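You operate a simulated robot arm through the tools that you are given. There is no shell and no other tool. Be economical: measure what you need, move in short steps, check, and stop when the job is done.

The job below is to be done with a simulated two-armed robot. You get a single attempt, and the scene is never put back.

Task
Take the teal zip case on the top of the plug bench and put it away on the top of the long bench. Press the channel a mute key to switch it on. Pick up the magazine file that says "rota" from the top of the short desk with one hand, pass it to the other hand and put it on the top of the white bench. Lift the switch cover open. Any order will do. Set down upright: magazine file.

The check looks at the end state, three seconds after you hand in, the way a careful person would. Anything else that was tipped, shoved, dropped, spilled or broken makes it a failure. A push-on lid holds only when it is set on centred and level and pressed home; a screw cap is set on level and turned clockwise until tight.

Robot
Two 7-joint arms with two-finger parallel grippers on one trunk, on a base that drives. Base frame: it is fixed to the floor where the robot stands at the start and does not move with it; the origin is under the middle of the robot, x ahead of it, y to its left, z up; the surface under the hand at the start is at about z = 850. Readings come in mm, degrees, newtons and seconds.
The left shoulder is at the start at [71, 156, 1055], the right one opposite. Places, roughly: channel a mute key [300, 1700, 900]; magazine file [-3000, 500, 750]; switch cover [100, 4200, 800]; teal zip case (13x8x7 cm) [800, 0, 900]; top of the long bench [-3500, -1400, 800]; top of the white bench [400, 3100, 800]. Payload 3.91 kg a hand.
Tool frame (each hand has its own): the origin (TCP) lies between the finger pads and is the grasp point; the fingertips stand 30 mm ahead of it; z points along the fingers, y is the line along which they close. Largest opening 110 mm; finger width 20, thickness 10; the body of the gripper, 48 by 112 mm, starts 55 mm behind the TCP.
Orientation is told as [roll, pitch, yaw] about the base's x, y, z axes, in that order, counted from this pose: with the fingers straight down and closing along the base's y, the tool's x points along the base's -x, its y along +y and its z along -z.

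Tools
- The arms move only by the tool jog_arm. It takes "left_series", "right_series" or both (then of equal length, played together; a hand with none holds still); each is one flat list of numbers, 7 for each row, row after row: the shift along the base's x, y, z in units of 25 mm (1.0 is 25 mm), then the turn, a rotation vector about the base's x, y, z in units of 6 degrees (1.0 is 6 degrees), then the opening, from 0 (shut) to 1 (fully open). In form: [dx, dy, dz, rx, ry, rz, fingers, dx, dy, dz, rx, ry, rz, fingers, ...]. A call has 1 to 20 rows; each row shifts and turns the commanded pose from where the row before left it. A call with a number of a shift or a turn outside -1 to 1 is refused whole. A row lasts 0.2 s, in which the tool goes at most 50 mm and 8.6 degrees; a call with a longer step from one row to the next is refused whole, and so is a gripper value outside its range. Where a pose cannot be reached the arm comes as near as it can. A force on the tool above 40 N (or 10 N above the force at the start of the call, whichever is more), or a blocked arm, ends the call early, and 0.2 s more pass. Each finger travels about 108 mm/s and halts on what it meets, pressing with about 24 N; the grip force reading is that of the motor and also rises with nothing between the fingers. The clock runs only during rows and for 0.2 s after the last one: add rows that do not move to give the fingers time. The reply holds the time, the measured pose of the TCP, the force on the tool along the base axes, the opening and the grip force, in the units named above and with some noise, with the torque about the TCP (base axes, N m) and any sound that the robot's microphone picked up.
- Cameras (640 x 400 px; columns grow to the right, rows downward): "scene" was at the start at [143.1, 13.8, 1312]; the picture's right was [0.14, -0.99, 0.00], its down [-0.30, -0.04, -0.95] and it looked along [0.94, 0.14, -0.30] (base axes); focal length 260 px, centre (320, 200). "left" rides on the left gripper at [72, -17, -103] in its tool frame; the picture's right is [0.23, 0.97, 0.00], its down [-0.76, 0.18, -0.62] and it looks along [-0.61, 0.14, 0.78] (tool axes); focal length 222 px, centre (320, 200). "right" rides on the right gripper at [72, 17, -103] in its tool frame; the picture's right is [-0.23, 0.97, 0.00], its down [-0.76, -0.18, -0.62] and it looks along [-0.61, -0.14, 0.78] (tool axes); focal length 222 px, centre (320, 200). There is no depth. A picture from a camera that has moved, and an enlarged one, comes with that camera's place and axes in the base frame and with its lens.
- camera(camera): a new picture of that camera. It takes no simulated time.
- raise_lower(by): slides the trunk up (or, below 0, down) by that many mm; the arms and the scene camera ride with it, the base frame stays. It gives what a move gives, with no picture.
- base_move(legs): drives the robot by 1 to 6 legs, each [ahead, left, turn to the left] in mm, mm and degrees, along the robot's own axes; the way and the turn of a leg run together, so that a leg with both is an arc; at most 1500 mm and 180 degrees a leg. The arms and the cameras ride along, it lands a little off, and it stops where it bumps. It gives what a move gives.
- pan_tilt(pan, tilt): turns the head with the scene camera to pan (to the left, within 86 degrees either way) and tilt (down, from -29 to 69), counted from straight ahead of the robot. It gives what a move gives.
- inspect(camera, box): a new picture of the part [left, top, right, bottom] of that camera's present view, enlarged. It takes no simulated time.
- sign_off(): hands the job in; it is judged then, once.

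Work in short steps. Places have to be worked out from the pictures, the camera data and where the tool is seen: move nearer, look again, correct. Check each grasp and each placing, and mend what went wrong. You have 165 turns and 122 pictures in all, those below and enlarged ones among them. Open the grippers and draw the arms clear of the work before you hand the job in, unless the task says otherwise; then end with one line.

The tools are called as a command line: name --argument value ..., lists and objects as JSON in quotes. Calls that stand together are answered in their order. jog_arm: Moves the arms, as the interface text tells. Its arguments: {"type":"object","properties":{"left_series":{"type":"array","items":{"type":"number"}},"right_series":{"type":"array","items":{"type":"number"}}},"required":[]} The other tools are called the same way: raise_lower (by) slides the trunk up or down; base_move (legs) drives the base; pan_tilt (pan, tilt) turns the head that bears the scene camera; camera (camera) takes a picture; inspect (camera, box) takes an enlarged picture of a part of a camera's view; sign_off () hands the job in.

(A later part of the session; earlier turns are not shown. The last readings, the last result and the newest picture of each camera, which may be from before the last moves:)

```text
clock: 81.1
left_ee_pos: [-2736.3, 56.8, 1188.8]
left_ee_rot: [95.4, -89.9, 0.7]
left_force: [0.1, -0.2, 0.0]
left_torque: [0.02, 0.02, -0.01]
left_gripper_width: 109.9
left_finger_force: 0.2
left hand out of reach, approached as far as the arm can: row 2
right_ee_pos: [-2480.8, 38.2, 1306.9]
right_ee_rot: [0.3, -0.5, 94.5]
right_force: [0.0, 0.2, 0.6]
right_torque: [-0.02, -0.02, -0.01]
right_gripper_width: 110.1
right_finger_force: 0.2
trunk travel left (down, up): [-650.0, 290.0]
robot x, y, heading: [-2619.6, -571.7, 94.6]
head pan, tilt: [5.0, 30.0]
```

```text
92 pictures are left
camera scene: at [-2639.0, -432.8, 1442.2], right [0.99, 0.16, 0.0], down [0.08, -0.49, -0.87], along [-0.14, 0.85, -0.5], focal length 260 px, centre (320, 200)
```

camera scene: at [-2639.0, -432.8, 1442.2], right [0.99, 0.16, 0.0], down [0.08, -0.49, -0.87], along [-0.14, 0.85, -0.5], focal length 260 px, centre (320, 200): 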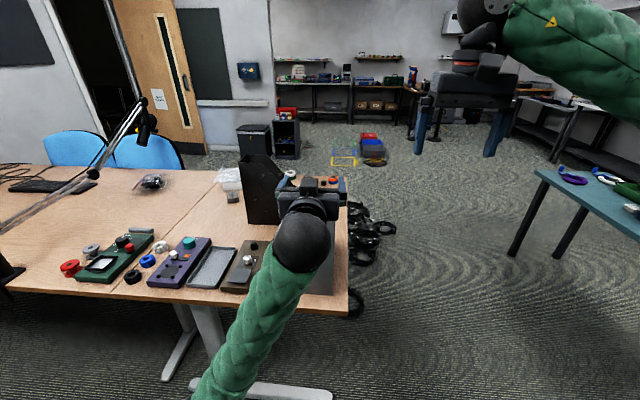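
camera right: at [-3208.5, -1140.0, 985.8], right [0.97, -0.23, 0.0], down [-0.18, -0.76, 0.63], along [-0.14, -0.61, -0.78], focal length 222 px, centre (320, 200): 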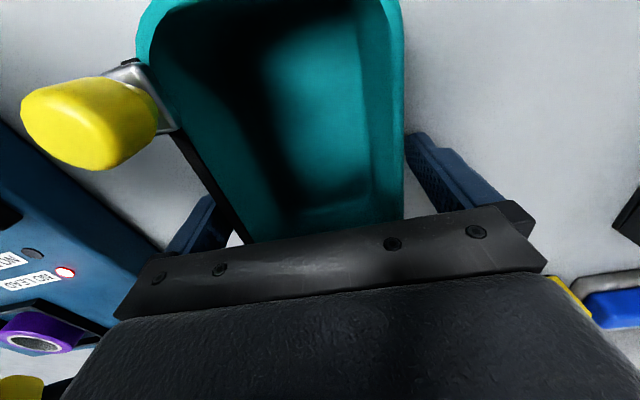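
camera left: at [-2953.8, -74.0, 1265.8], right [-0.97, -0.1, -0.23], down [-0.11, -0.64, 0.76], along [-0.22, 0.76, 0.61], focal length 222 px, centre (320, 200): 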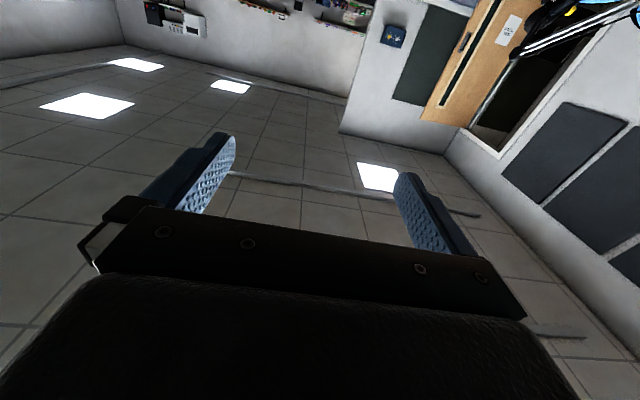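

Good pose. Lower to z≈885 in front of the file and nudge x by +6.

jog_arm --left_series '[0.24, 0, -1, 0, 0, 0, 1, 0, 0, -1, 0, 0, 0, 1, 0, 0, -1, 0, 0, 0, 1, 0, 0, -1, 0, 0, 0, 1, 0, 0, -1, 0, 0, 0, 1, 0, 0, -1, 0, 0, 0, 1, 0, 0, -1, 0, 0, 0, 1, 0, 0, -1, 0, 0, 0, 1, 0, 0, -1, 0, 0, 0, 1, 0, 0, -1, 0, 0, 0, 1, 0, 0, -1, 0, 0, 0, 1, 0, 0, -1, 0, 0, 0, 1, 0, 0, 0, 0, 0, 0, 1]'

camera --camera "left"

inspect --camera "scene" --box '[240, 150, 400, 320]'

```text
clock: 83.9
left_ee_pos: [-2738.9, 60.4, 892.6]
left_ee_rot: [118.0, -87.9, -22.1]
left_force: [0.2, 0.5, -0.7]
left_torque: [0.01, -0.02, -0.01]
left_gripper_width: 109.9
left_finger_force: 0.1
right_ee_pos: [-2479.6, 38.2, 1307.3]
right_ee_rot: [0.3, -0.3, 94.4]
right_force: [0.1, 0.1, -0.1]
right_torque: [-0.02, 0.0, 0.0]
right_gripper_width: 110.0
right_finger_force: 0.2
trunk travel left (down, up): [-650.0, 290.0]
robot x, y, heading: [-2620.9, -576.6, 94.6]
head pan, tilt: [5.0, 30.0]
```

```text
91 pictures are left
camera left: at [-2714.3, -40.7, 818.9], right [-0.98, -0.1, -0.2], down [-0.09, -0.65, 0.76], along [-0.2, 0.76, 0.62], focal length 222 px, centre (320, 200)
```

left: 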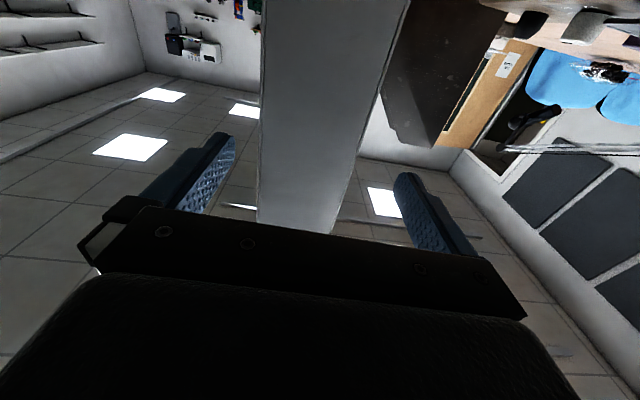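

```text
2.35 times, centred on (320, 235) of scene
camera zoom: at [-2638.9, -433.2, 1442.2], right [0.99, 0.16, 0.0], down [0.08, -0.49, -0.87], along [-0.14, 0.85, -0.5], focal length 611 px, centre (320, 118)
```

zoom: 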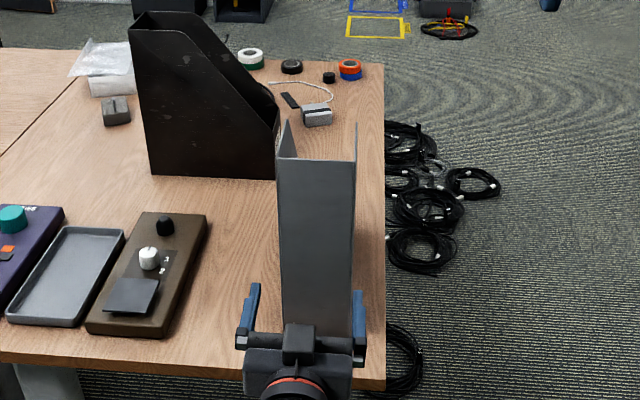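

The file centre is ~3–4 mm to +x of the tool axis. Advance partway and recheck before entering fully.

jog_arm --left_series '[0.14, 0, -0.1, 0, 0, 0, 1, -0.08, 0.8, 0, 0, 0, 0, 1, -0.08, 0.8, 0, 0, 0, 0, 1, -0.04, 0.4, 0, 0, 0, 0, 1, 0, 0, 0, 0, 0, 0, 1]'

camera --camera "left"

inspect --camera "scene" --box '[270, 180, 380, 300]'

```text
clock: 85.3
left_ee_pos: [-2750.9, 97.1, 862.4]
left_ee_rot: [79.9, -85.3, 15.5]
left_force: [-0.2, -0.1, 0.5]
left_torque: [0.03, 0.02, 0.0]
left_gripper_width: 110.0
left_finger_force: 0.0
right_ee_pos: [-2480.6, 38.7, 1307.4]
right_ee_rot: [0.1, -0.4, 94.4]
right_force: [0.2, 0.1, -0.4]
right_torque: [0.02, -0.01, 0.02]
right_gripper_width: 110.2
right_finger_force: 0.1
trunk travel left (down, up): [-650.0, 290.0]
robot x, y, heading: [-2622.7, -573.8, 94.3]
head pan, tilt: [5.0, 30.0]
stopped in row 5 (left hand): the arm was blocked; the commanded pose is now the measured one
```

```text
89 pictures are left
camera left: at [-2730.9, -6.0, 790.6], right [-0.98, -0.1, -0.15], down [-0.06, -0.62, 0.78], along [-0.17, 0.78, 0.6], focal length 222 px, centre (320, 200)
```

left: 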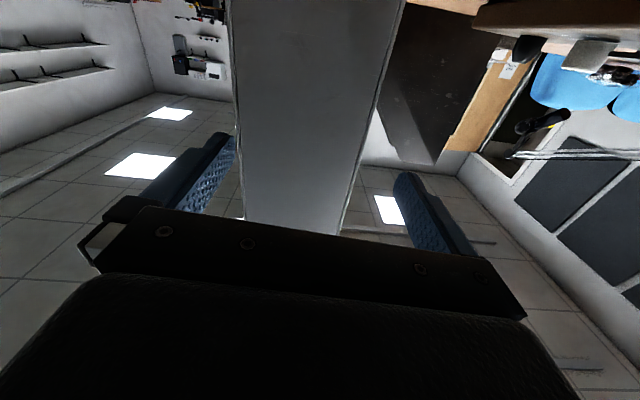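

```text
3.33 times, centred on (325, 240) of scene
camera zoom: at [-2639.1, -433.1, 1442.2], right [0.99, 0.16, 0.0], down [0.08, -0.49, -0.87], along [-0.14, 0.85, -0.5], focal length 866 px, centre (303, 67)
```

zoom: 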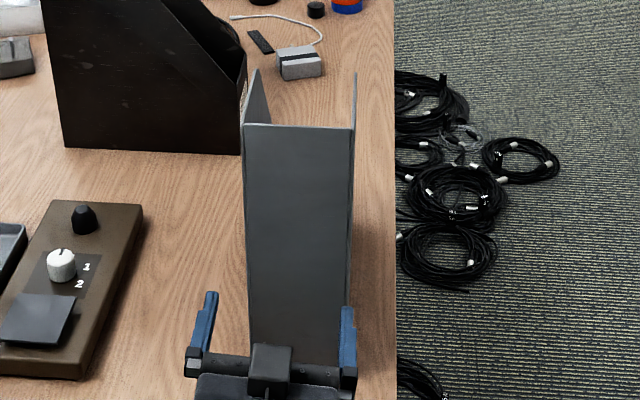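

The arm itself is blocked (wrist bent too far with the shoulder so high) and the hand rolled ~4.6°. Back off, raise the hand, correct roll, then lower the trunk so the shoulder is level with the grip.

jog_arm --left_series '[0.1, -0.9, 0, 0, 0, 0, 1, 0.1, -0.9, 0, 0, 0, 0, 1, 0.3, 0, 1, 0, 0, 0, 1, 0.2, 0, 1, 0, 0, 0, 1, 0, 0, 1, 0, 0, 0, 1, 0, 0, 1, 0, 0, 0, 1, 0, 0, 1, 0, 0, 0, 1, 0, 0, 1, 0.08, -0.77, 0, 1, 0, 0, 1, 0, 0, 0, 1, 0, 0, 1, 0, 0, 0, 1, 0, 0, 1, 0, 0, 0, 1, 0, 0, 1, 0, 0, 0, 1, 0, 0, 1, 0, 0, 0, 1, 0, 0, 0, 0, 0, 0, 1]'

raise_lower --by -250

camera --camera "left"

```text
clock: 87.0
left_ee_pos: [-2756.0, 42.5, 968.6]
left_ee_rot: [81.0, -79.2, 13.4]
left_force: [-0.8, 0.9, 0.5]
left_torque: [-0.02, -0.01, -0.03]
left_gripper_width: 110.0
left_finger_force: 0.0
right_ee_pos: [-2480.0, 37.9, 1308.3]
right_ee_rot: [0.2, -0.4, 94.4]
right_force: [0.1, 0.4, 0.8]
right_torque: [0.01, -0.01, -0.01]
right_gripper_width: 110.1
right_finger_force: 0.1
trunk travel left (down, up): [-650.0, 290.0]
robot x, y, heading: [-2620.6, -575.2, 94.6]
head pan, tilt: [5.0, 30.0]
stopped in row 8 (left hand): the arm was blocked; the commanded pose is now the measured one
```

```text
clock: 89.6
left_ee_pos: [-2755.4, 43.0, 717.5]
left_ee_rot: [80.4, -79.2, 14.0]
left_force: [-0.3, 0.8, -0.2]
left_torque: [0.03, -0.01, -0.02]
left_gripper_width: 110.2
left_finger_force: 0.2
right_ee_pos: [-2479.9, 38.9, 1057.8]
right_ee_rot: [0.2, -0.4, 94.4]
right_force: [1.0, 0.0, 1.0]
right_torque: [0.0, 0.01, -0.01]
right_gripper_width: 109.9
right_finger_force: 0.1
trunk travel left (down, up): [-400.0, 540.0]
robot x, y, heading: [-2618.2, -572.6, 94.6]
head pan, tilt: [5.0, 30.0]
```

```text
87 pictures are left
camera left: at [-2744.0, -62.9, 646.7], right [-1.0, -0.08, -0.04], down [0.01, -0.6, 0.8], along [-0.09, 0.8, 0.6], focal length 222 px, centre (320, 200)
```

left: 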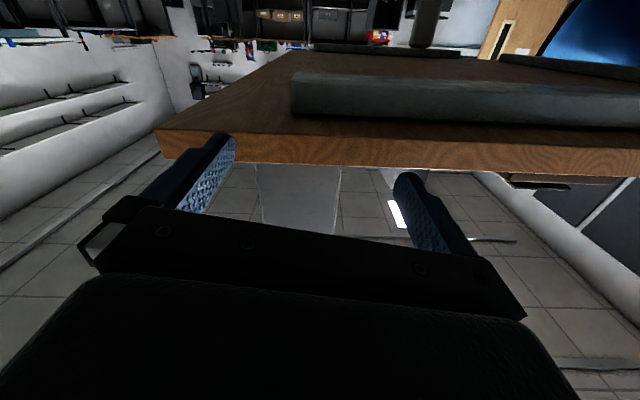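

The arm went into an awkward configuration. I'll return: raise the trunk, un-roll and rotate the hand back to pointing down, then redo the horizontal pose high and use the trunk to lower it.

raise_lower --by 250

jog_arm --left_series '[0, 0, 0, -0.9945, -0.1045, 0, 1, 0, 0, 0, -0.9945, -0.1045, 0, 1, 0, 0, 0, -0.9945, -0.1045, 0, 1, 0, 0, 0, -0.9945, -0.1045, 0, 1, 0, 0, 0, -0.9945, -0.1045, 0, 1, 0, 0, 0, -0.9945, -0.1045, 0, 1, 0, 0, 0, -0.9945, -0.1045, 0, 1, 0, 0, 0, -0.9945, -0.1045, 0, 1, 0, 0, 0.5, -0.9945, -0.1045, 0, 1, 0, 0, 1, -0.9945, -0.1045, 0, 1, 0, 0, 1, -0.9945, -0.1045, 0, 1, 0, 0, 1, -0.9945, -0.1045, 0, 1, 0, 0, 1, -0.9945, -0.1045, 0, 1, 0, 0, 1, -0.9945, -0.1045, 0, 1, 0, 0, 1, -0.9945, -0.1045, 0, 1, 0, 0, 1, 0, 0, 0, 1, 0, 0, 1, 0, 0, 0, 1, 0, 0, 0, 0, 0, 0, 1]'

```text
clock: 92.2
left_ee_pos: [-2755.6, 44.4, 968.1]
left_ee_rot: [80.4, -79.2, 14.0]
left_force: [0.3, -0.4, 0.1]
left_torque: [0.01, -0.01, -0.01]
left_gripper_width: 110.2
left_finger_force: 0.1
right_ee_pos: [-2479.9, 38.5, 1308.7]
right_ee_rot: [0.3, -0.5, 94.4]
right_force: [0.2, -0.1, 0.8]
right_torque: [0.02, 0.01, -0.06]
right_gripper_width: 109.9
right_finger_force: 0.0
trunk travel left (down, up): [-650.0, 290.0]
robot x, y, heading: [-2624.3, -576.2, 94.7]
head pan, tilt: [5.0, 30.0]
```

```text
clock: 93.7
left_ee_pos: [-2800.5, 35.4, 935.0]
left_ee_rot: [23.1, -46.8, 71.2]
left_force: [0.1, 0.4, 0.0]
left_torque: [-0.01, 0.03, -0.02]
left_gripper_width: 110.2
left_finger_force: 0.2
right_ee_pos: [-2480.5, 39.6, 1308.0]
right_ee_rot: [0.2, -0.5, 94.3]
right_force: [0.9, -0.3, -0.9]
right_torque: [-0.01, -0.04, 0.02]
right_gripper_width: 110.1
right_finger_force: 0.0
trunk travel left (down, up): [-650.0, 290.0]
robot x, y, heading: [-2620.2, -574.1, 94.5]
head pan, tilt: [5.0, 30.0]
stopped in row 7 (left hand): the arm was blocked; the commanded pose is now the measured one
```

Still blocked at something; look at the left arm directly.

pan_tilt --pan 25 --tilt 60

camera --camera "scene"

```text
clock: 94.6
left_ee_pos: [-2799.2, 37.3, 936.3]
left_ee_rot: [23.3, -46.9, 71.1]
left_force: [0.9, -0.5, 0.8]
left_torque: [0.01, -0.01, 0.0]
left_gripper_width: 109.8
left_finger_force: 0.1
right_ee_pos: [-2480.7, 38.4, 1307.5]
right_ee_rot: [0.1, -0.4, 94.4]
right_force: [0.4, -0.1, 0.4]
right_torque: [-0.01, 0.03, -0.01]
right_gripper_width: 110.0
right_finger_force: 0.1
trunk travel left (down, up): [-650.0, 290.0]
robot x, y, heading: [-2621.8, -574.5, 94.5]
head pan, tilt: [25.0, 60.0]
```

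```text
86 pictures are left
camera scene: at [-2656.9, -464.2, 1400.2], right [0.87, 0.49, 0.0], down [0.43, -0.75, -0.5], along [-0.25, 0.44, -0.87], focal length 260 px, centre (320, 200)
```

scene: 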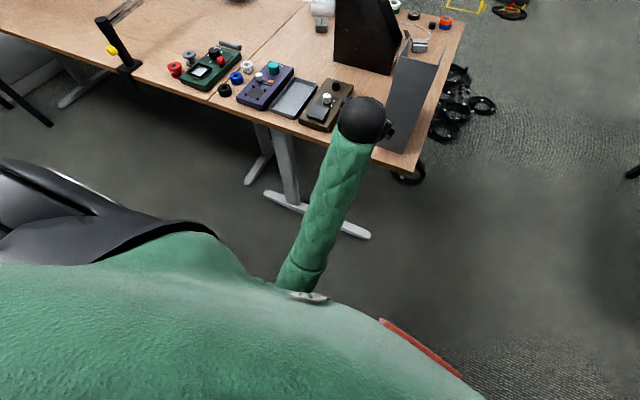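

The elbow has folded in against the body. Move the hand out to the left and up with the pitch unchanged, to unfold.

jog_arm --left_series '[-1, 0, 0.3, 0, 0, 0, 1, -1, 0, 0.3, 0, 0, 0, 1, -1, 0, 0.5, 0, 0, 0, 1, -1, 0, 0.5, 0, 0, 0, 1, -1, 0, 0.5, 0, 0, 0, 1, -1, 0, 0.8, 0, 0, 0, 1, -1, 0, 0.8, 0, 0, 0, 1, -0.5, 0, 1, 0, 0, 0, 1]'

```text
clock: 96.4
left_ee_pos: [-2987.3, 36.4, 1053.1]
left_ee_rot: [23.1, -47.0, 71.4]
left_force: [-0.2, 0.0, -0.5]
left_torque: [-0.01, 0.03, -0.04]
left_gripper_width: 110.1
left_finger_force: 0.1
right_ee_pos: [-2479.8, 39.5, 1306.4]
right_ee_rot: [0.2, -0.4, 94.5]
right_force: [-1.0, 0.5, -0.3]
right_torque: [0.01, 0.02, -0.01]
right_gripper_width: 109.9
right_finger_force: 0.1
trunk travel left (down, up): [-650.0, 290.0]
robot x, y, heading: [-2621.9, -573.5, 94.6]
head pan, tilt: [25.0, 60.0]
```

Freed. Now rotate back to pointing straight down (52.6° about the computed axis) while rising.

jog_arm --left_series '[0, 0, 1, -0.902, -0.294, 0.222, 1, 0, 0, 1, -0.902, -0.294, 0.222, 1, 0, 0, 1, -0.902, -0.294, 0.222, 1, 0, 0, 1, -0.902, -0.294, 0.222, 1, 0, 0, 1, -0.902, -0.294, 0.222, 1, 0, 0, 1, -0.902, -0.294, 0.222, 1, 0, 0, 1, -0.902, -0.294, 0.222, 1, 0, 0, 1, -0.902, -0.294, 0.222, 1, 0, 0, 1, -0.902, -0.294, 0.222, 1, 0, 0, 1, 0, 0, 0, 1, 0, 0, 0.6, 0, 0, 0, 1, 0, 0, 0, 0, 0, 0, 1]'

camera --camera "scene"

```text
clock: 99.0
left_ee_pos: [-2987.6, 36.3, 1317.9]
left_ee_rot: [0.0, -0.1, 94.3]
left_force: [0.2, -0.1, 1.2]
left_torque: [0.04, 0.02, -0.02]
left_gripper_width: 109.9
left_finger_force: 0.0
left hand out of reach, approached as far as the arm can: row 1
right_ee_pos: [-2480.3, 39.1, 1307.5]
right_ee_rot: [0.1, -0.4, 94.3]
right_force: [-0.7, 0.1, -0.3]
right_torque: [0.01, 0.01, 0.01]
right_gripper_width: 110.1
right_finger_force: 0.0
trunk travel left (down, up): [-650.0, 290.0]
robot x, y, heading: [-2620.5, -575.1, 94.6]
head pan, tilt: [25.0, 60.0]
```

```text
85 pictures are left
camera scene: at [-2657.6, -464.2, 1400.1], right [0.87, 0.49, 0.0], down [0.43, -0.75, -0.5], along [-0.25, 0.43, -0.87], focal length 260 px, centre (320, 200)
```

scene: 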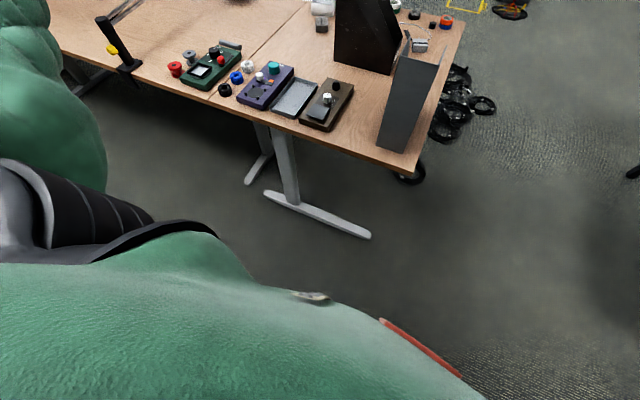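

Restored. Change of plan: right hand picks the file from above across its width (flat top y 152–251), and the left receives it later in free space. Move the right hand above it.

jog_arm --right_series '[-0.967, 0.665, 0, 0, 0, 0.25, 1, -0.967, 0.665, 0, 0, 0, 0, 1, -0.967, 0.665, 0, 0, 0, 0, 1, -0.967, 0.665, 0, 0, 0, 0, 1, -0.967, 0.665, 0, 0, 0, 0, 1, -0.967, 0.665, 0, 0, 0, 0, 1, -0.967, 0.665, 0, 0, 0, 0, 1, -0.967, 0.665, -0.5, 0, 0, 0, 1, -0.967, 0.665, -1, 0, 0, 0, 1, -0.967, 0.665, -1, 0, 0, 0, 1, -0.967, 0.665, -1, 0, 0, 0, 1, 0, 0, -1, 0, 0, 0, 1, 0, 0, -1, 0, 0, 0, 1, 0, 0, -1, 0, 0, 0, 1, 0, 0, 0, 0, 0, 0, 1]'

camera --camera "right"

pan_tilt --pan 5 --tilt 30

inspect --camera "scene" --box '[240, 100, 400, 300]'

```text
clock: 102.2
left_ee_pos: [-2986.1, 35.9, 1319.1]
left_ee_rot: [0.0, 0.0, 94.3]
left_force: [-0.4, 0.2, -0.6]
left_torque: [0.02, 0.03, 0.02]
left_gripper_width: 110.2
left_finger_force: 0.1
right_ee_pos: [-2746.3, 219.3, 1145.8]
right_ee_rot: [0.3, -0.4, 95.9]
right_force: [-0.5, 0.2, -0.1]
right_torque: [-0.03, 0.01, -0.02]
right_gripper_width: 109.6
right_finger_force: 0.2
trunk travel left (down, up): [-650.0, 290.0]
robot x, y, heading: [-2621.9, -572.2, 94.4]
head pan, tilt: [25.0, 60.0]
```

```text
84 pictures are left
camera right: at [-2754.4, 146.0, 1248.0], right [-0.99, 0.13, 0.0], down [0.1, 0.77, 0.63], along [0.08, 0.62, -0.78], focal length 222 px, centre (320, 200)
```

right: 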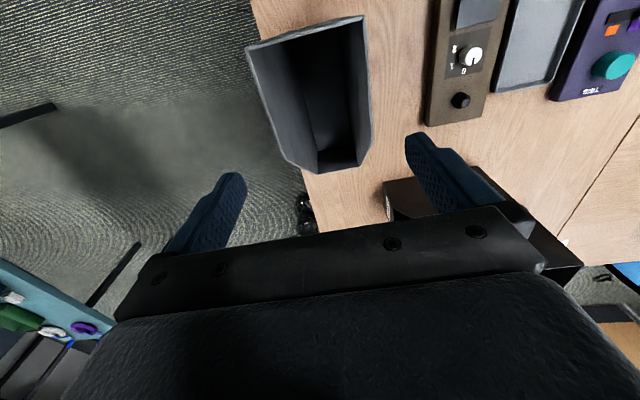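

```text
clock: 103.2
left_ee_pos: [-2988.3, 35.7, 1318.7]
left_ee_rot: [0.0, -0.1, 94.3]
left_force: [-0.3, 0.4, -0.9]
left_torque: [0.01, -0.03, -0.04]
left_gripper_width: 110.1
left_finger_force: 0.1
right_ee_pos: [-2746.1, 221.2, 1145.0]
right_ee_rot: [0.2, -0.4, 95.9]
right_force: [-0.3, 0.5, -0.9]
right_torque: [0.01, -0.03, -0.03]
right_gripper_width: 110.1
right_finger_force: 0.1
trunk travel left (down, up): [-650.0, 290.0]
robot x, y, heading: [-2624.4, -576.7, 94.4]
head pan, tilt: [5.0, 30.0]
```

```text
2.00 times, centred on (320, 200) of scene
camera zoom: at [-2639.5, -433.0, 1442.1], right [0.99, 0.17, 0.0], down [0.08, -0.49, -0.87], along [-0.14, 0.85, -0.5], focal length 520 px, centre (320, 200)
```

zoom: 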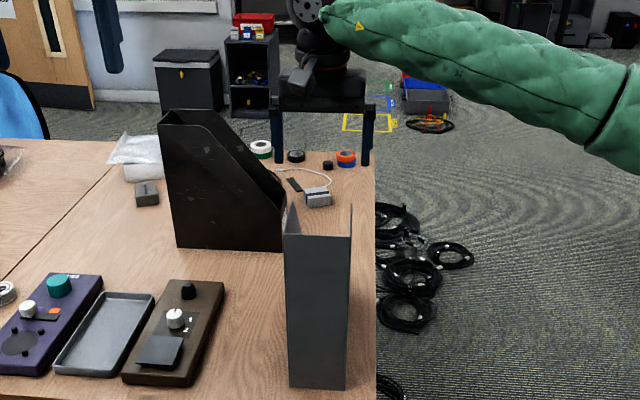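

Alignment is within a millimetre or so (edges symmetric about the tool axis). Descend to z≈1006 and close.

jog_arm --right_series '[0, 0, -0.9, 0, 0, 0, 1, 0, 0, -0.9, 0, 0, 0, 1, 0, 0, -0.9, 0, 0, 0, 1, 0, 0, -0.9, 0, 0, 0, 1, 0, 0, -0.9, 0, 0, 0, 1, 0, 0, -0.9, 0, 0, 0, 1, 0, 0, 0, 0, 0, 0, 1, 0, 0, 0, 0, 0, 0, 0.8, 0, 0, 0, 0, 0, 0, 0.65, 0, 0, 0, 0, 0, 0, 0.65]'

inspect --camera "scene" --box '[240, 100, 400, 300]'

```text
clock: 105.4
left_ee_pos: [-2986.9, 37.3, 1318.6]
left_ee_rot: [0.0, 0.0, 94.4]
left_force: [-0.3, 1.2, 1.0]
left_torque: [-0.02, 0.02, 0.01]
left_gripper_width: 110.4
left_finger_force: 0.1
right_ee_pos: [-2747.2, 221.3, 1009.6]
right_ee_rot: [0.0, -0.3, 95.9]
right_force: [0.4, -0.2, -0.1]
right_torque: [-0.01, 0.01, -0.01]
right_gripper_width: 95.2
right_finger_force: 23.7
trunk travel left (down, up): [-650.0, 290.0]
robot x, y, heading: [-2617.2, -575.9, 94.6]
head pan, tilt: [5.0, 30.0]
```

```text
2.00 times, centred on (320, 200) of scene
camera zoom: at [-2639.5, -432.7, 1442.1], right [0.99, 0.16, 0.0], down [0.08, -0.49, -0.87], along [-0.14, 0.85, -0.5], focal length 520 px, centre (320, 200)
```

zoom: 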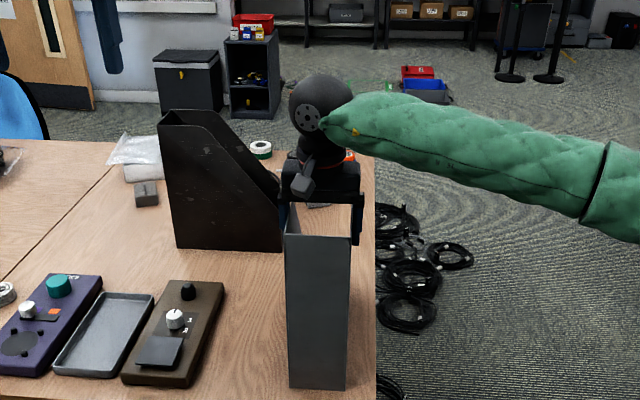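

Gripped at 95 mm. Lift straight up slowly.

jog_arm --right_series '[0, 0, 0.3, 0, 0, 0, 0.65, 0, 0, 0.6, 0, 0, 0, 0.65, 0, 0, 0.8, 0, 0, 0, 0.65, 0, 0, 0.8, 0, 0, 0, 0.65, 0, 0, 0.8, 0, 0, 0, 0.65, 0, 0, 0.8, 0, 0, 0, 0.65, 0, 0, 0.8, 0, 0, 0, 0.65, 0, 0, 0, 0, 0, 0, 0.65]'

inspect --camera "scene" --box '[240, 60, 400, 300]'

```text
clock: 107.2
left_ee_pos: [-2986.1, 36.7, 1318.5]
left_ee_rot: [0.0, 0.0, 94.2]
left_force: [-0.5, -0.1, 0.9]
left_torque: [-0.01, 0.01, 0.0]
left_gripper_width: 110.1
left_finger_force: 0.0
right_ee_pos: [-2747.4, 221.1, 1131.5]
right_ee_rot: [0.2, -0.4, 96.0]
right_force: [0.8, -0.4, -3.0]
right_torque: [-0.06, -0.01, 0.04]
right_gripper_width: 94.9
right_finger_force: 23.7
trunk travel left (down, up): [-650.0, 290.0]
robot x, y, heading: [-2618.0, -571.8, 94.3]
head pan, tilt: [5.0, 30.0]
```

```text
1.67 times, centred on (320, 180) of scene
camera zoom: at [-2639.5, -432.3, 1442.1], right [0.99, 0.16, 0.0], down [0.08, -0.49, -0.87], along [-0.14, 0.85, -0.5], focal length 433 px, centre (320, 233)
```

zoom: 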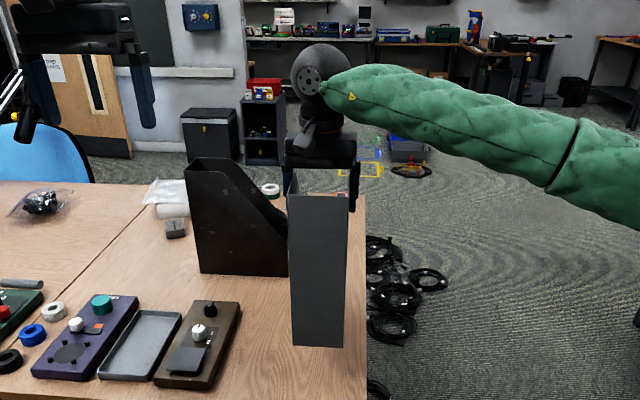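

Held securely (≈3 N). Raise the file to about shoulder height (and 40 mm forward) for the handover.

jog_arm --right_series '[0, 0, 1, 0, 0, 0, 0.65, 0, 0, 1, 0, 0, 0, 0.65, 0, 0, 1, 0, 0, 0, 0.65, 0, 0, 1, 0, 0, 0, 0.65, 0, 0, 1, 0, 0, 0, 0.65, 0, 0.5, 1, 0, 0, 0, 0.65, 0, 0.5, 1, 0, 0, 0, 0.65, 0, 0.5, 1, 0, 0, 0, 0.65, 0, 0, 0, 0, 0, 0, 0.65]' --left_series '[0, 0.5, 0, 0, 0, 0.25, 1, 0, 0.5, 0, 0, 0, 0, 1, 0, 0.5, 0, 0, 0, 0, 1, 0, 0, 0, 0, 0, 0, 1, 0, 0, 0, 0, 0, 0, 1, 0, 0, 0, 0, 0, 0, 1, 0, 0, 0, 0, 0, 0, 1, 0, 0, 0, 0, 0, 0, 1, 0, 0, 0, 0, 0, 0, 1]'

jog_arm --left_series '[0, 0, 0, 0.9945, 0.1045, 0, 1, 0, 0, 0, 0.9945, 0.1045, 0, 1, 0, 0, 0, 0.9945, 0.1045, 0, 1, 0, 0, 0, 0.9945, 0.1045, 0, 1, 0, 0, 0, 0.9945, 0.1045, 0, 1, 0, 0, 0, 0.9945, 0.1045, 0, 1, 0, 0, 0, 0.9945, 0.1045, 0, 1, 0, 0, 0, 0.9945, 0.1045, 0, 1, 0, 0, 0, 0.9945, 0.1045, 0, 1, 0, 0, 0, 0.9945, 0.1045, 0, 1, 0, 0, 0, 0.9945, 0.1045, 0, 1, 0, 0, 0, 0.9945, 0.1045, 0, 1, 0, 0, 0, 0.9945, 0.1045, 0, 1, 0, 0, 0, 0.9945, 0.1045, 0, 1, 0, 0, 0, 0.9945, 0.1045, 0, 1, 0, 0, 0, 0, 0, 0, 1]'

```text
clock: 109.2
left_ee_pos: [-2986.2, 75.7, 1317.2]
left_ee_rot: [0.0, 0.1, 95.8]
left_force: [-0.8, 0.1, -1.0]
left_torque: [-0.06, 0.03, -0.05]
left_gripper_width: 110.4
left_finger_force: 0.1
right_ee_pos: [-2746.9, 260.7, 1331.9]
right_ee_rot: [0.2, -0.3, 95.9]
right_force: [-0.4, -0.8, -2.1]
right_torque: [-0.07, 0.0, 0.02]
right_gripper_width: 94.9
right_finger_force: 24.4
trunk travel left (down, up): [-650.0, 290.0]
robot x, y, heading: [-2623.8, -572.0, 94.4]
head pan, tilt: [5.0, 30.0]
```

```text
clock: 112.6
left_ee_pos: [-2986.9, 74.5, 1317.4]
left_ee_rot: [113.5, -89.6, -17.5]
left_force: [0.2, 0.6, -0.3]
left_torque: [0.0, 0.0, 0.02]
left_gripper_width: 110.0
left_finger_force: 0.0
right_ee_pos: [-2746.9, 258.2, 1331.6]
right_ee_rot: [0.1, -0.5, 95.9]
right_force: [-0.1, 0.0, -2.2]
right_torque: [-0.03, -0.02, 0.0]
right_gripper_width: 94.7
right_finger_force: 24.2
trunk travel left (down, up): [-650.0, 290.0]
robot x, y, heading: [-2624.0, -574.7, 94.6]
head pan, tilt: [5.0, 30.0]
```

Clean horizontal pose. Lower to z≈1200 and move laterally to behind the file (tips 70 mm short of its back).

jog_arm --left_series '[0, 0, -1, 0, 0, 0, 1, 0, 0, -1, 0, 0, 0, 1, 0, 0, -1, 0, 0, 0, 1, 0, 0, -1, 0, 0, 0, 1, 0, 0, -0.7, 0, 0, 0, 1, 1, 0.1, 0, 0, 0, 0, 1, 1, 0.1, 0, 0, 0, 0, 1, 1, 0.1, 0, 0, 0, 0, 1, 1, 0.1, 0, 0, 0, 0, 1, 1, 0.1, 0, 0, 0, 0, 1, 1, 0.1, 0, 0, 0, 0, 1, 1, 0.1, 0, 0, 0, 0, 1, 1, 0.1, 0, 0, 0, 0, 1, 1, 0, 0, 0, 0, 0, 1, 1, 0, 0, 0, 0, 0, 1, 0.3, 0, 0, 0, 0, 0, 1, 0, 0, 0, 0, 0, 0, 1]'

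camera --camera "left"

camera --camera "scene"

```text
clock: 116.2
left_ee_pos: [-2730.8, 94.6, 1200.2]
left_ee_rot: [104.3, -89.6, -8.3]
left_force: [-0.7, -0.3, 0.2]
left_torque: [0.0, -0.02, 0.04]
left_gripper_width: 110.0
left_finger_force: 0.0
right_ee_pos: [-2746.2, 259.4, 1331.6]
right_ee_rot: [0.2, -0.3, 95.9]
right_force: [0.7, -0.2, -2.6]
right_torque: [-0.08, -0.03, -0.02]
right_gripper_width: 95.1
right_finger_force: 24.1
trunk travel left (down, up): [-650.0, 290.0]
robot x, y, heading: [-2618.6, -573.9, 94.5]
head pan, tilt: [5.0, 30.0]
```

```text
80 pictures are left
camera left: at [-2702.6, -6.9, 1128.4], right [-0.97, -0.1, -0.22], down [-0.11, -0.64, 0.76], along [-0.22, 0.76, 0.61], focal length 222 px, centre (320, 200)
```

left: 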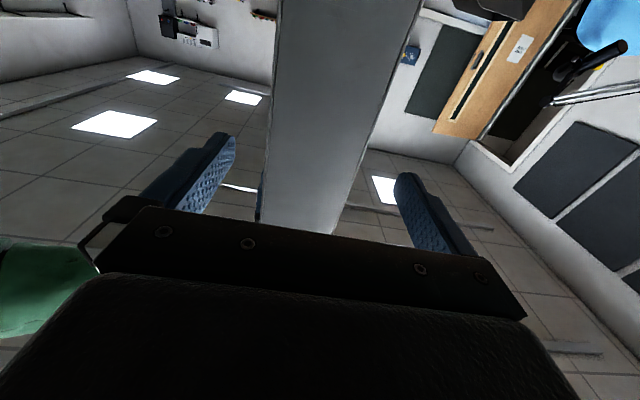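

```text
79 pictures are left
camera scene: at [-2639.3, -432.6, 1442.1], right [0.99, 0.16, 0.0], down [0.08, -0.49, -0.87], along [-0.14, 0.85, -0.5], focal length 260 px, centre (320, 200)
```

scene: 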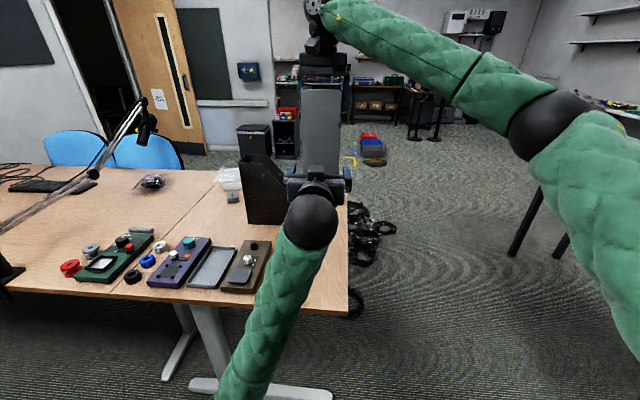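

File centre is ~3.5 mm to −x of the tool axis; correct and advance so TCP is ~42 mm inside the back wall.

jog_arm --left_series '[-0.14, 0, 0, 0, 0, 0, 1, -0.1, 0.94, 0, 0, 0, 0, 1, -0.1, 0.94, 0, 0, 0, 0, 1, -0.1, 0.94, 0, 0, 0, 0, 1, -0.1, 0.94, 0, 0, 0, 0, 1, -0.1, 0.94, 0, 0, 0, 0, 1, -0.1, 0.94, 0, 0, 0, 0, 1, 0, 0, 0, 0, 0, 0, 1]'

camera --camera "left"

```text
clock: 118.0
left_ee_pos: [-2748.6, 235.1, 1201.3]
left_ee_rot: [110.3, -89.7, -14.3]
left_force: [0.2, 0.6, 0.0]
left_torque: [0.03, 0.03, -0.02]
left_gripper_width: 109.9
left_finger_force: 0.0
right_ee_pos: [-2747.2, 257.9, 1331.3]
right_ee_rot: [0.2, -0.3, 96.0]
right_force: [0.0, 0.1, -2.3]
right_torque: [-0.1, 0.01, -0.02]
right_gripper_width: 94.9
right_finger_force: 24.1
trunk travel left (down, up): [-650.0, 290.0]
robot x, y, heading: [-2619.7, -572.6, 94.8]
head pan, tilt: [5.0, 30.0]
```

```text
78 pictures are left
camera left: at [-2721.0, 134.3, 1129.1], right [-0.97, -0.1, -0.22], down [-0.11, -0.64, 0.76], along [-0.22, 0.76, 0.61], focal length 222 px, centre (320, 200)
```

left: 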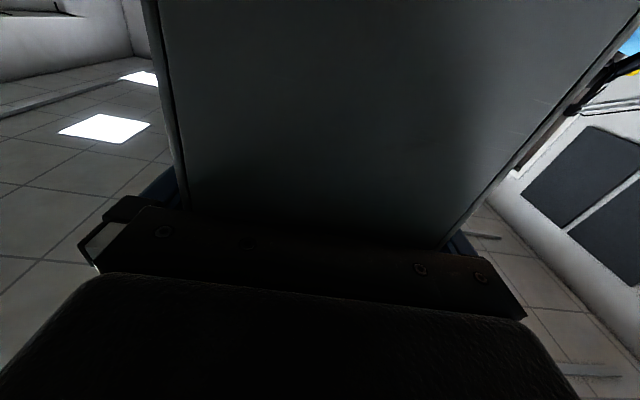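

Fingers straddle the back without contact. Close the left hand gently.

jog_arm --left_series '[0, 0, 0, 0, 0, 0, 0.9, 0, 0, 0, 0, 0, 0, 0.8, 0, 0, 0, 0, 0, 0, 0.65, 0, 0, 0, 0, 0, 0, 0.65]'

```text
clock: 119.0
left_ee_pos: [-2747.8, 237.2, 1199.7]
left_ee_rot: [89.2, -89.7, 6.7]
left_force: [18.8, 10.2, 0.1]
left_torque: [-0.61, 0.97, -0.66]
left_gripper_width: 95.0
left_finger_force: 23.8
right_ee_pos: [-2746.7, 258.3, 1332.3]
right_ee_rot: [0.2, -0.3, 96.0]
right_force: [-20.0, -9.4, -0.1]
right_torque: [-0.76, 1.6, 0.25]
right_gripper_width: 95.1
right_finger_force: 23.9
trunk travel left (down, up): [-650.0, 290.0]
robot x, y, heading: [-2615.3, -572.5, 94.7]
head pan, tilt: [5.0, 30.0]
```

Both hands hold it; there's a ~20 N lateral mismatch. Relieve by shifting left hand +x slightly, −? check.

jog_arm --left_series '[0.06, 0.03, 0, 0, 0, 0, 0.65, 0, 0, 0, 0, 0, 0, 0.65]'

```text
clock: 119.6
left_ee_pos: [-2746.7, 238.1, 1200.9]
left_ee_rot: [89.8, -89.8, 6.2]
left_force: [15.4, 5.6, -4.6]
left_torque: [-0.34, 0.82, -0.95]
left_gripper_width: 94.9
left_finger_force: 23.9
right_ee_pos: [-2747.6, 259.8, 1331.9]
right_ee_rot: [0.1, -0.5, 95.9]
right_force: [-15.1, -5.9, 5.3]
right_torque: [-0.63, 1.14, 0.62]
right_gripper_width: 94.8
right_finger_force: 24.2
trunk travel left (down, up): [-650.0, 290.0]
robot x, y, heading: [-2619.6, -573.2, 94.6]
head pan, tilt: [5.0, 30.0]
```

Less force. One more small shift, then open the right hand.

jog_arm --left_series '[0.08, 0.03, 0, 0, 0, 0, 0.65, 0, 0, 0, 0, 0, 0, 0.65]'

jog_arm --right_series '[0, 0, 0, 0, 0, 0, 0.9, 0, 0, 0, 0, 0, 0, 1, 0, 0, 0, 0, 0, 0, 1]'

camera --camera "right"

```text
clock: 120.2
left_ee_pos: [-2745.5, 236.9, 1199.7]
left_ee_rot: [92.8, -89.9, 3.3]
left_force: [4.4, 2.3, -6.3]
left_torque: [-0.28, -0.09, -0.52]
left_gripper_width: 94.8
left_finger_force: 23.8
right_ee_pos: [-2745.5, 259.4, 1332.7]
right_ee_rot: [0.1, -0.4, 95.7]
right_force: [-4.6, -2.5, 6.9]
right_torque: [-0.37, 0.59, 0.42]
right_gripper_width: 94.9
right_finger_force: 23.9
trunk travel left (down, up): [-650.0, 290.0]
robot x, y, heading: [-2619.4, -569.3, 94.5]
head pan, tilt: [5.0, 30.0]
```

```text
clock: 121.0
left_ee_pos: [-2744.5, 238.4, 1201.3]
left_ee_rot: [101.4, -89.7, -5.3]
left_force: [-1.0, 0.6, 0.8]
left_torque: [-0.1, 0.01, -0.01]
left_gripper_width: 95.0
left_finger_force: 24.2
right_ee_pos: [-2747.4, 259.9, 1331.3]
right_ee_rot: [0.2, -0.3, 95.9]
right_force: [-0.9, 0.5, 0.6]
right_torque: [0.0, 0.0, -0.03]
right_gripper_width: 109.9
right_finger_force: 0.0
trunk travel left (down, up): [-650.0, 290.0]
robot x, y, heading: [-2620.8, -571.1, 94.3]
head pan, tilt: [5.0, 30.0]
```

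```text
77 pictures are left
camera right: at [-2754.9, 184.3, 1434.9], right [-0.99, 0.13, 0.0], down [0.1, 0.77, 0.63], along [0.08, 0.62, -0.78], focal length 222 px, centre (320, 200)
```

right: 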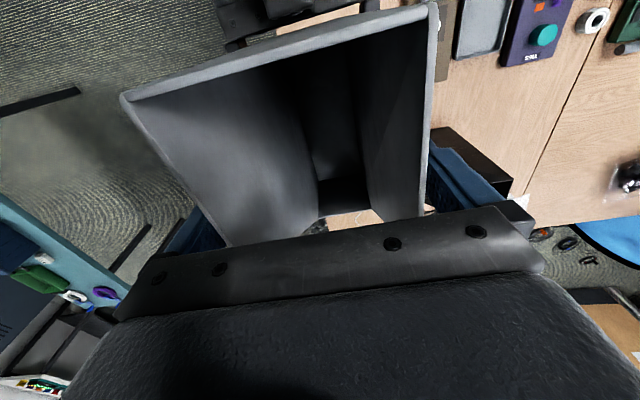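

The left hand holds it. Raise the right hand straight up out of the file, then move it away to the right.

jog_arm --right_series '[0, 0, 0.6, 0, 0, 0, 1, 0, 0, 0.8, 0, 0, 0, 1, 0, 0, 0.8, 0, 0, 0, 1, 0, 0, 0.8, 0, 0, 0, 1, 0, 0, 0.4, 0, 0, 0, 1, 0, 0, 0, 0, 0, 0, 1]'

camera --camera "right"

```text
clock: 122.4
left_ee_pos: [-2744.4, 238.2, 1201.7]
left_ee_rot: [97.4, -89.7, -1.3]
left_force: [-0.2, -0.6, -0.2]
left_torque: [-0.13, -0.02, 0.02]
left_gripper_width: 94.8
left_finger_force: 23.5
right_ee_pos: [-2745.8, 259.3, 1416.4]
right_ee_rot: [0.2, -0.2, 95.8]
right_force: [-1.2, 0.9, 0.2]
right_torque: [-0.01, -0.01, 0.0]
right_gripper_width: 109.9
right_finger_force: 0.0
trunk travel left (down, up): [-650.0, 290.0]
robot x, y, heading: [-2622.4, -575.2, 94.6]
head pan, tilt: [5.0, 30.0]
```

```text
76 pictures are left
camera right: at [-2754.4, 184.6, 1519.6], right [-0.99, 0.13, 0.0], down [0.1, 0.77, 0.63], along [0.08, 0.62, -0.78], focal length 222 px, centre (320, 200)
```

right: 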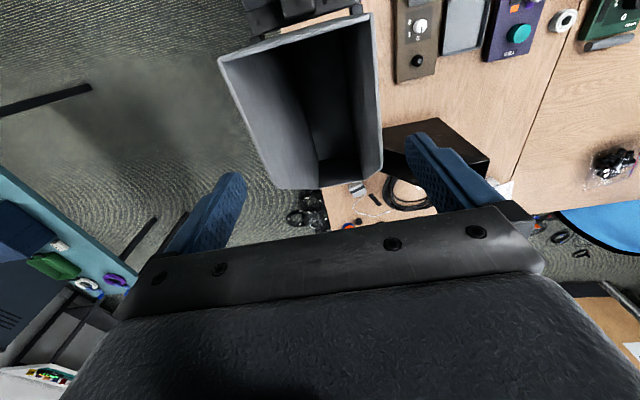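

Free. Move the right hand away to the right and back.

jog_arm --right_series '[1, 0, 0, 0, 0, 0, 1, 1, 0, 0, 0, 0, 0, 1, 1, 0, 0, 0, 0, 0, 1, 1, 0, 0, 0, 0, 0, 1, 1, 0, 0, 0, 0, 0, 1, 1, -0.5, 0, 0, 0, 0, 1, 1, -0.8, -0.3, 0, 0, 0, 1, 1, -0.8, -0.6, 0, 0, 0, 1, 1, -0.8, -0.6, 0, 0, 0, 1, 1, -0.8, -0.6, 0, 0, 0, 1, 1, -0.8, -0.6, 0, 0, 0, 1, 0, -1, -0.6, 0, 0, 0, 1, 0, -1, -0.6, 0, 0, 0, 1, 0, -1, -0.6, 0, 0, 0, 1]'

pan_tilt --pan -60 --tilt 20

camera --camera "scene"

```text
clock: 125.4
left_ee_pos: [-2746.0, 237.2, 1201.2]
left_ee_rot: [103.1, -89.7, -7.2]
left_force: [1.2, -0.6, 0.1]
left_torque: [-0.15, 0.0, -0.04]
left_gripper_width: 95.1
left_finger_force: 24.4
right_ee_pos: [-2469.3, 70.5, 1304.7]
right_ee_rot: [0.3, -0.4, 95.8]
right_force: [-0.3, 0.1, 0.0]
right_torque: [0.0, 0.0, 0.0]
right_gripper_width: 110.0
right_finger_force: 0.1
trunk travel left (down, up): [-650.0, 290.0]
robot x, y, heading: [-2620.9, -573.4, 94.4]
head pan, tilt: [5.0, 30.0]
```

```text
clock: 126.7
left_ee_pos: [-2745.6, 238.3, 1201.2]
left_ee_rot: [100.5, -89.7, -4.4]
left_force: [-0.5, -0.9, 0.5]
left_torque: [-0.11, -0.02, -0.01]
left_gripper_width: 94.8
left_finger_force: 24.0
right_ee_pos: [-2470.2, 72.0, 1304.4]
right_ee_rot: [0.2, -0.4, 95.9]
right_force: [-0.1, 0.9, -0.1]
right_torque: [0.0, 0.01, 0.0]
right_gripper_width: 110.3
right_finger_force: 0.1
trunk travel left (down, up): [-650.0, 290.0]
robot x, y, heading: [-2620.0, -571.8, 94.3]
head pan, tilt: [-60.0, 20.0]
```

```text
75 pictures are left
camera scene: at [-2547.4, -469.1, 1458.2], right [0.57, -0.82, 0.0], down [-0.28, -0.19, -0.94], along [0.77, 0.53, -0.34], focal length 260 px, centre (320, 200)
```

scene: 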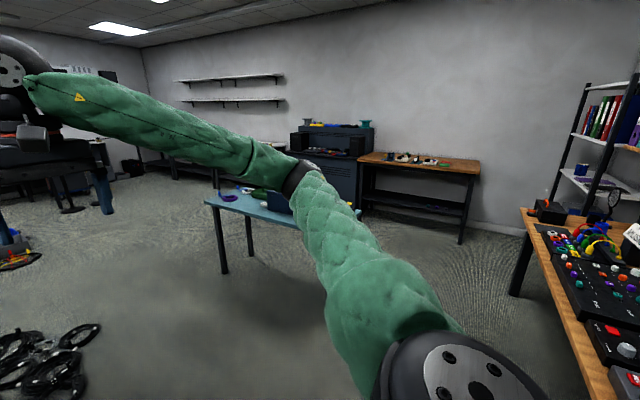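

File handed over. Next: leave the corridor to the right and head north between the floor cables (x<−2300) and the teal table (x>−1400).

base_move --legs '[[0, -350, 0], [300, -370, 0], [1000, -130, -4.5]]'

pan_tilt --pan -25 --tilt 25

camera --camera "scene"

```text
clock: 136.3
left_ee_pos: [-1873.9, 1600.1, 1201.6]
left_ee_rot: [97.0, -89.7, -6.1]
left_force: [-0.2, 0.6, -2.7]
left_torque: [-0.15, 0.0, 0.03]
left_gripper_width: 94.8
left_finger_force: 24.0
right_ee_pos: [-1614.8, 1408.5, 1303.6]
right_ee_rot: [0.3, -0.3, 90.6]
right_force: [0.3, 0.5, -0.2]
right_torque: [0.0, -0.01, -0.02]
right_gripper_width: 109.9
right_finger_force: 0.1
trunk travel left (down, up): [-650.0, 290.0]
robot x, y, heading: [-1819.2, 782.1, 89.4]
head pan, tilt: [-60.0, 20.0]
```

```text
clock: 137.3
left_ee_pos: [-1872.8, 1600.1, 1200.2]
left_ee_rot: [99.7, -89.7, -8.8]
left_force: [0.3, -0.1, -2.7]
left_torque: [-0.12, -0.01, 0.02]
left_gripper_width: 94.9
left_finger_force: 24.1
right_ee_pos: [-1614.9, 1408.2, 1303.2]
right_ee_rot: [0.1, -0.4, 90.7]
right_force: [0.1, 0.8, 0.1]
right_torque: [0.0, -0.01, 0.0]
right_gripper_width: 110.1
right_finger_force: 0.0
trunk travel left (down, up): [-650.0, 290.0]
robot x, y, heading: [-1820.6, 782.8, 89.1]
head pan, tilt: [-25.0, 25.0]
```

```text
74 pictures are left
camera scene: at [-1780.5, 915.3, 1450.1], right [0.9, -0.43, 0.0], down [-0.18, -0.38, -0.91], along [0.39, 0.82, -0.42], focal length 260 px, centre (320, 200)
```

scene: 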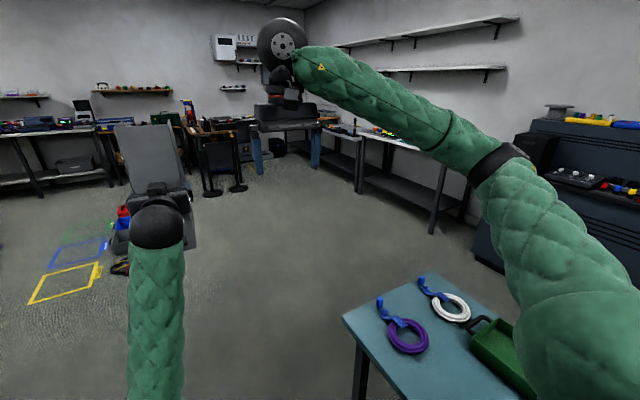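

The white bench is along the right wall ahead. The teal table's corner is at about [−1450, 1420]; pass it with a bit more margin to the left.

base_move --legs '[[200, 100, 0], [1150, 0, 0], [400, -350, 0]]'

pan_tilt --pan -60 --tilt 25

camera --camera "scene"

```text
clock: 147.2
left_ee_pos: [-1635.7, 3359.5, 1200.6]
left_ee_rot: [95.3, -89.6, -3.5]
left_force: [0.0, 0.1, -2.9]
left_torque: [-0.1, 0.02, -0.01]
left_gripper_width: 94.9
left_finger_force: 23.7
right_ee_pos: [-1375.6, 3173.7, 1303.4]
right_ee_rot: [0.2, -0.2, 91.6]
right_force: [0.3, 0.0, -0.1]
right_torque: [-0.02, 0.05, 0.01]
right_gripper_width: 109.9
right_finger_force: 0.1
trunk travel left (down, up): [-650.0, 290.0]
robot x, y, heading: [-1574.6, 2540.3, 90.3]
head pan, tilt: [-25.0, 25.0]
```

```text
clock: 148.2
left_ee_pos: [-1637.2, 3358.6, 1200.6]
left_ee_rot: [98.8, -89.7, -6.9]
left_force: [0.4, 0.0, -2.6]
left_torque: [-0.13, 0.01, -0.02]
left_gripper_width: 95.0
left_finger_force: 24.0
right_ee_pos: [-1375.5, 3171.9, 1305.3]
right_ee_rot: [0.1, -0.5, 91.6]
right_force: [-0.5, 0.7, 0.2]
right_torque: [0.01, 0.01, 0.04]
right_gripper_width: 110.0
right_finger_force: 0.0
trunk travel left (down, up): [-650.0, 290.0]
robot x, y, heading: [-1573.8, 2542.5, 90.1]
head pan, tilt: [-60.0, 25.0]
```

```text
73 pictures are left
camera scene: at [-1493.1, 2639.7, 1450.1], right [0.5, -0.86, 0.0], down [-0.37, -0.21, -0.91], along [0.78, 0.46, -0.42], focal length 260 px, centre (320, 200)
```

scene: 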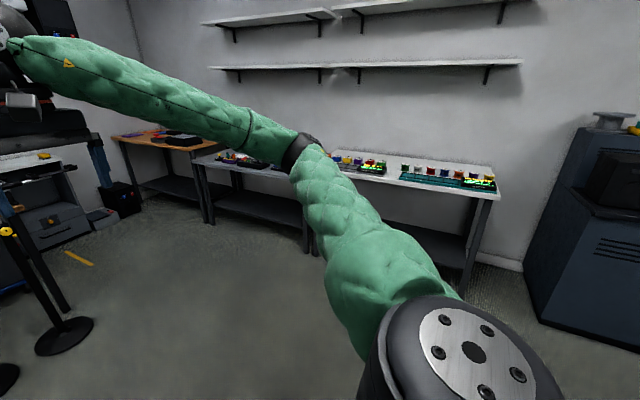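

Turn right to face the white bench.

base_move --legs '[[0, 0, -90]]'

pan_tilt --pan 12 --tilt 20

camera --camera "scene"

```text
clock: 152.4
left_ee_pos: [-755.2, 2596.5, 1201.4]
left_ee_rot: [100.6, -89.7, -99.4]
left_force: [0.4, 0.7, -1.8]
left_torque: [-0.03, 0.13, 0.0]
left_gripper_width: 94.8
left_finger_force: 24.2
right_ee_pos: [-943.2, 2338.9, 1305.1]
right_ee_rot: [0.2, -0.4, 1.0]
right_force: [-0.3, -0.3, -0.1]
right_torque: [0.0, -0.03, 0.0]
right_gripper_width: 109.9
right_finger_force: 0.0
trunk travel left (down, up): [-650.0, 290.0]
robot x, y, heading: [-1572.4, 2539.1, -0.2]
head pan, tilt: [-60.0, 25.0]
```

```text
clock: 153.8
left_ee_pos: [-753.5, 2596.3, 1200.7]
left_ee_rot: [99.9, -89.7, -98.7]
left_force: [0.1, 0.3, -1.8]
left_torque: [0.0, 0.15, -0.07]
left_gripper_width: 94.8
left_finger_force: 23.6
right_ee_pos: [-943.0, 2338.4, 1303.7]
right_ee_rot: [0.1, -0.4, 1.0]
right_force: [-0.2, 0.8, -0.7]
right_torque: [-0.02, 0.01, 0.02]
right_gripper_width: 109.8
right_finger_force: 0.0
trunk travel left (down, up): [-650.0, 290.0]
robot x, y, heading: [-1572.4, 2541.9, -0.4]
head pan, tilt: [12.0, 20.0]
```

```text
72 pictures are left
camera scene: at [-1430.6, 2560.1, 1458.2], right [0.2, -0.98, 0.0], down [-0.34, -0.07, -0.94], along [0.92, 0.19, -0.34], focal length 260 px, centre (320, 200)
```

scene: 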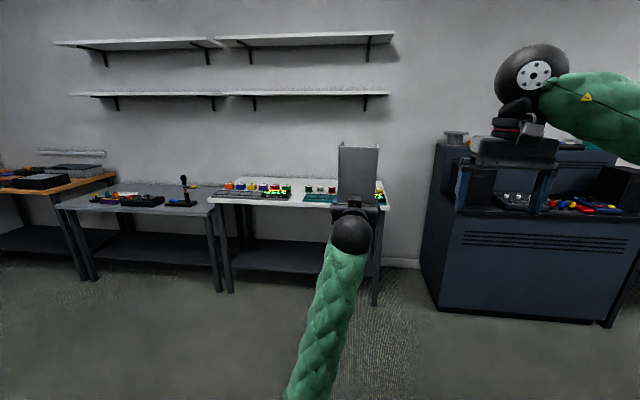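

White bench top is between columns 210 and 395. Zoom in to find free space.

inspect --camera "scene" --box '[60, 140, 400, 320]'

inspect --camera "scene" --box '[200, 160, 400, 240]'

```text
1.88 times, centred on (230, 230) of scene
camera zoom: at [-1430.6, 2560.1, 1458.2], right [0.2, -0.98, 0.0], down [-0.34, -0.07, -0.94], along [0.92, 0.19, -0.34], focal length 489 px, centre (489, 144)
```

zoom: 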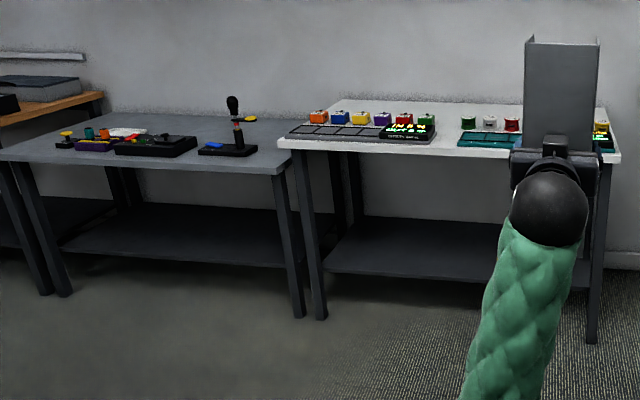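

```text
3.20 times, centred on (300, 200) of scene
camera zoom: at [-1430.6, 2560.1, 1458.2], right [0.2, -0.98, 0.0], down [-0.34, -0.07, -0.94], along [0.92, 0.19, -0.34], focal length 831 px, centre (384, 200)
```

zoom: 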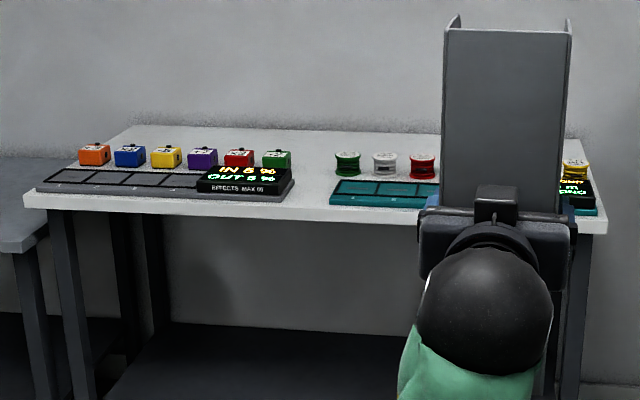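

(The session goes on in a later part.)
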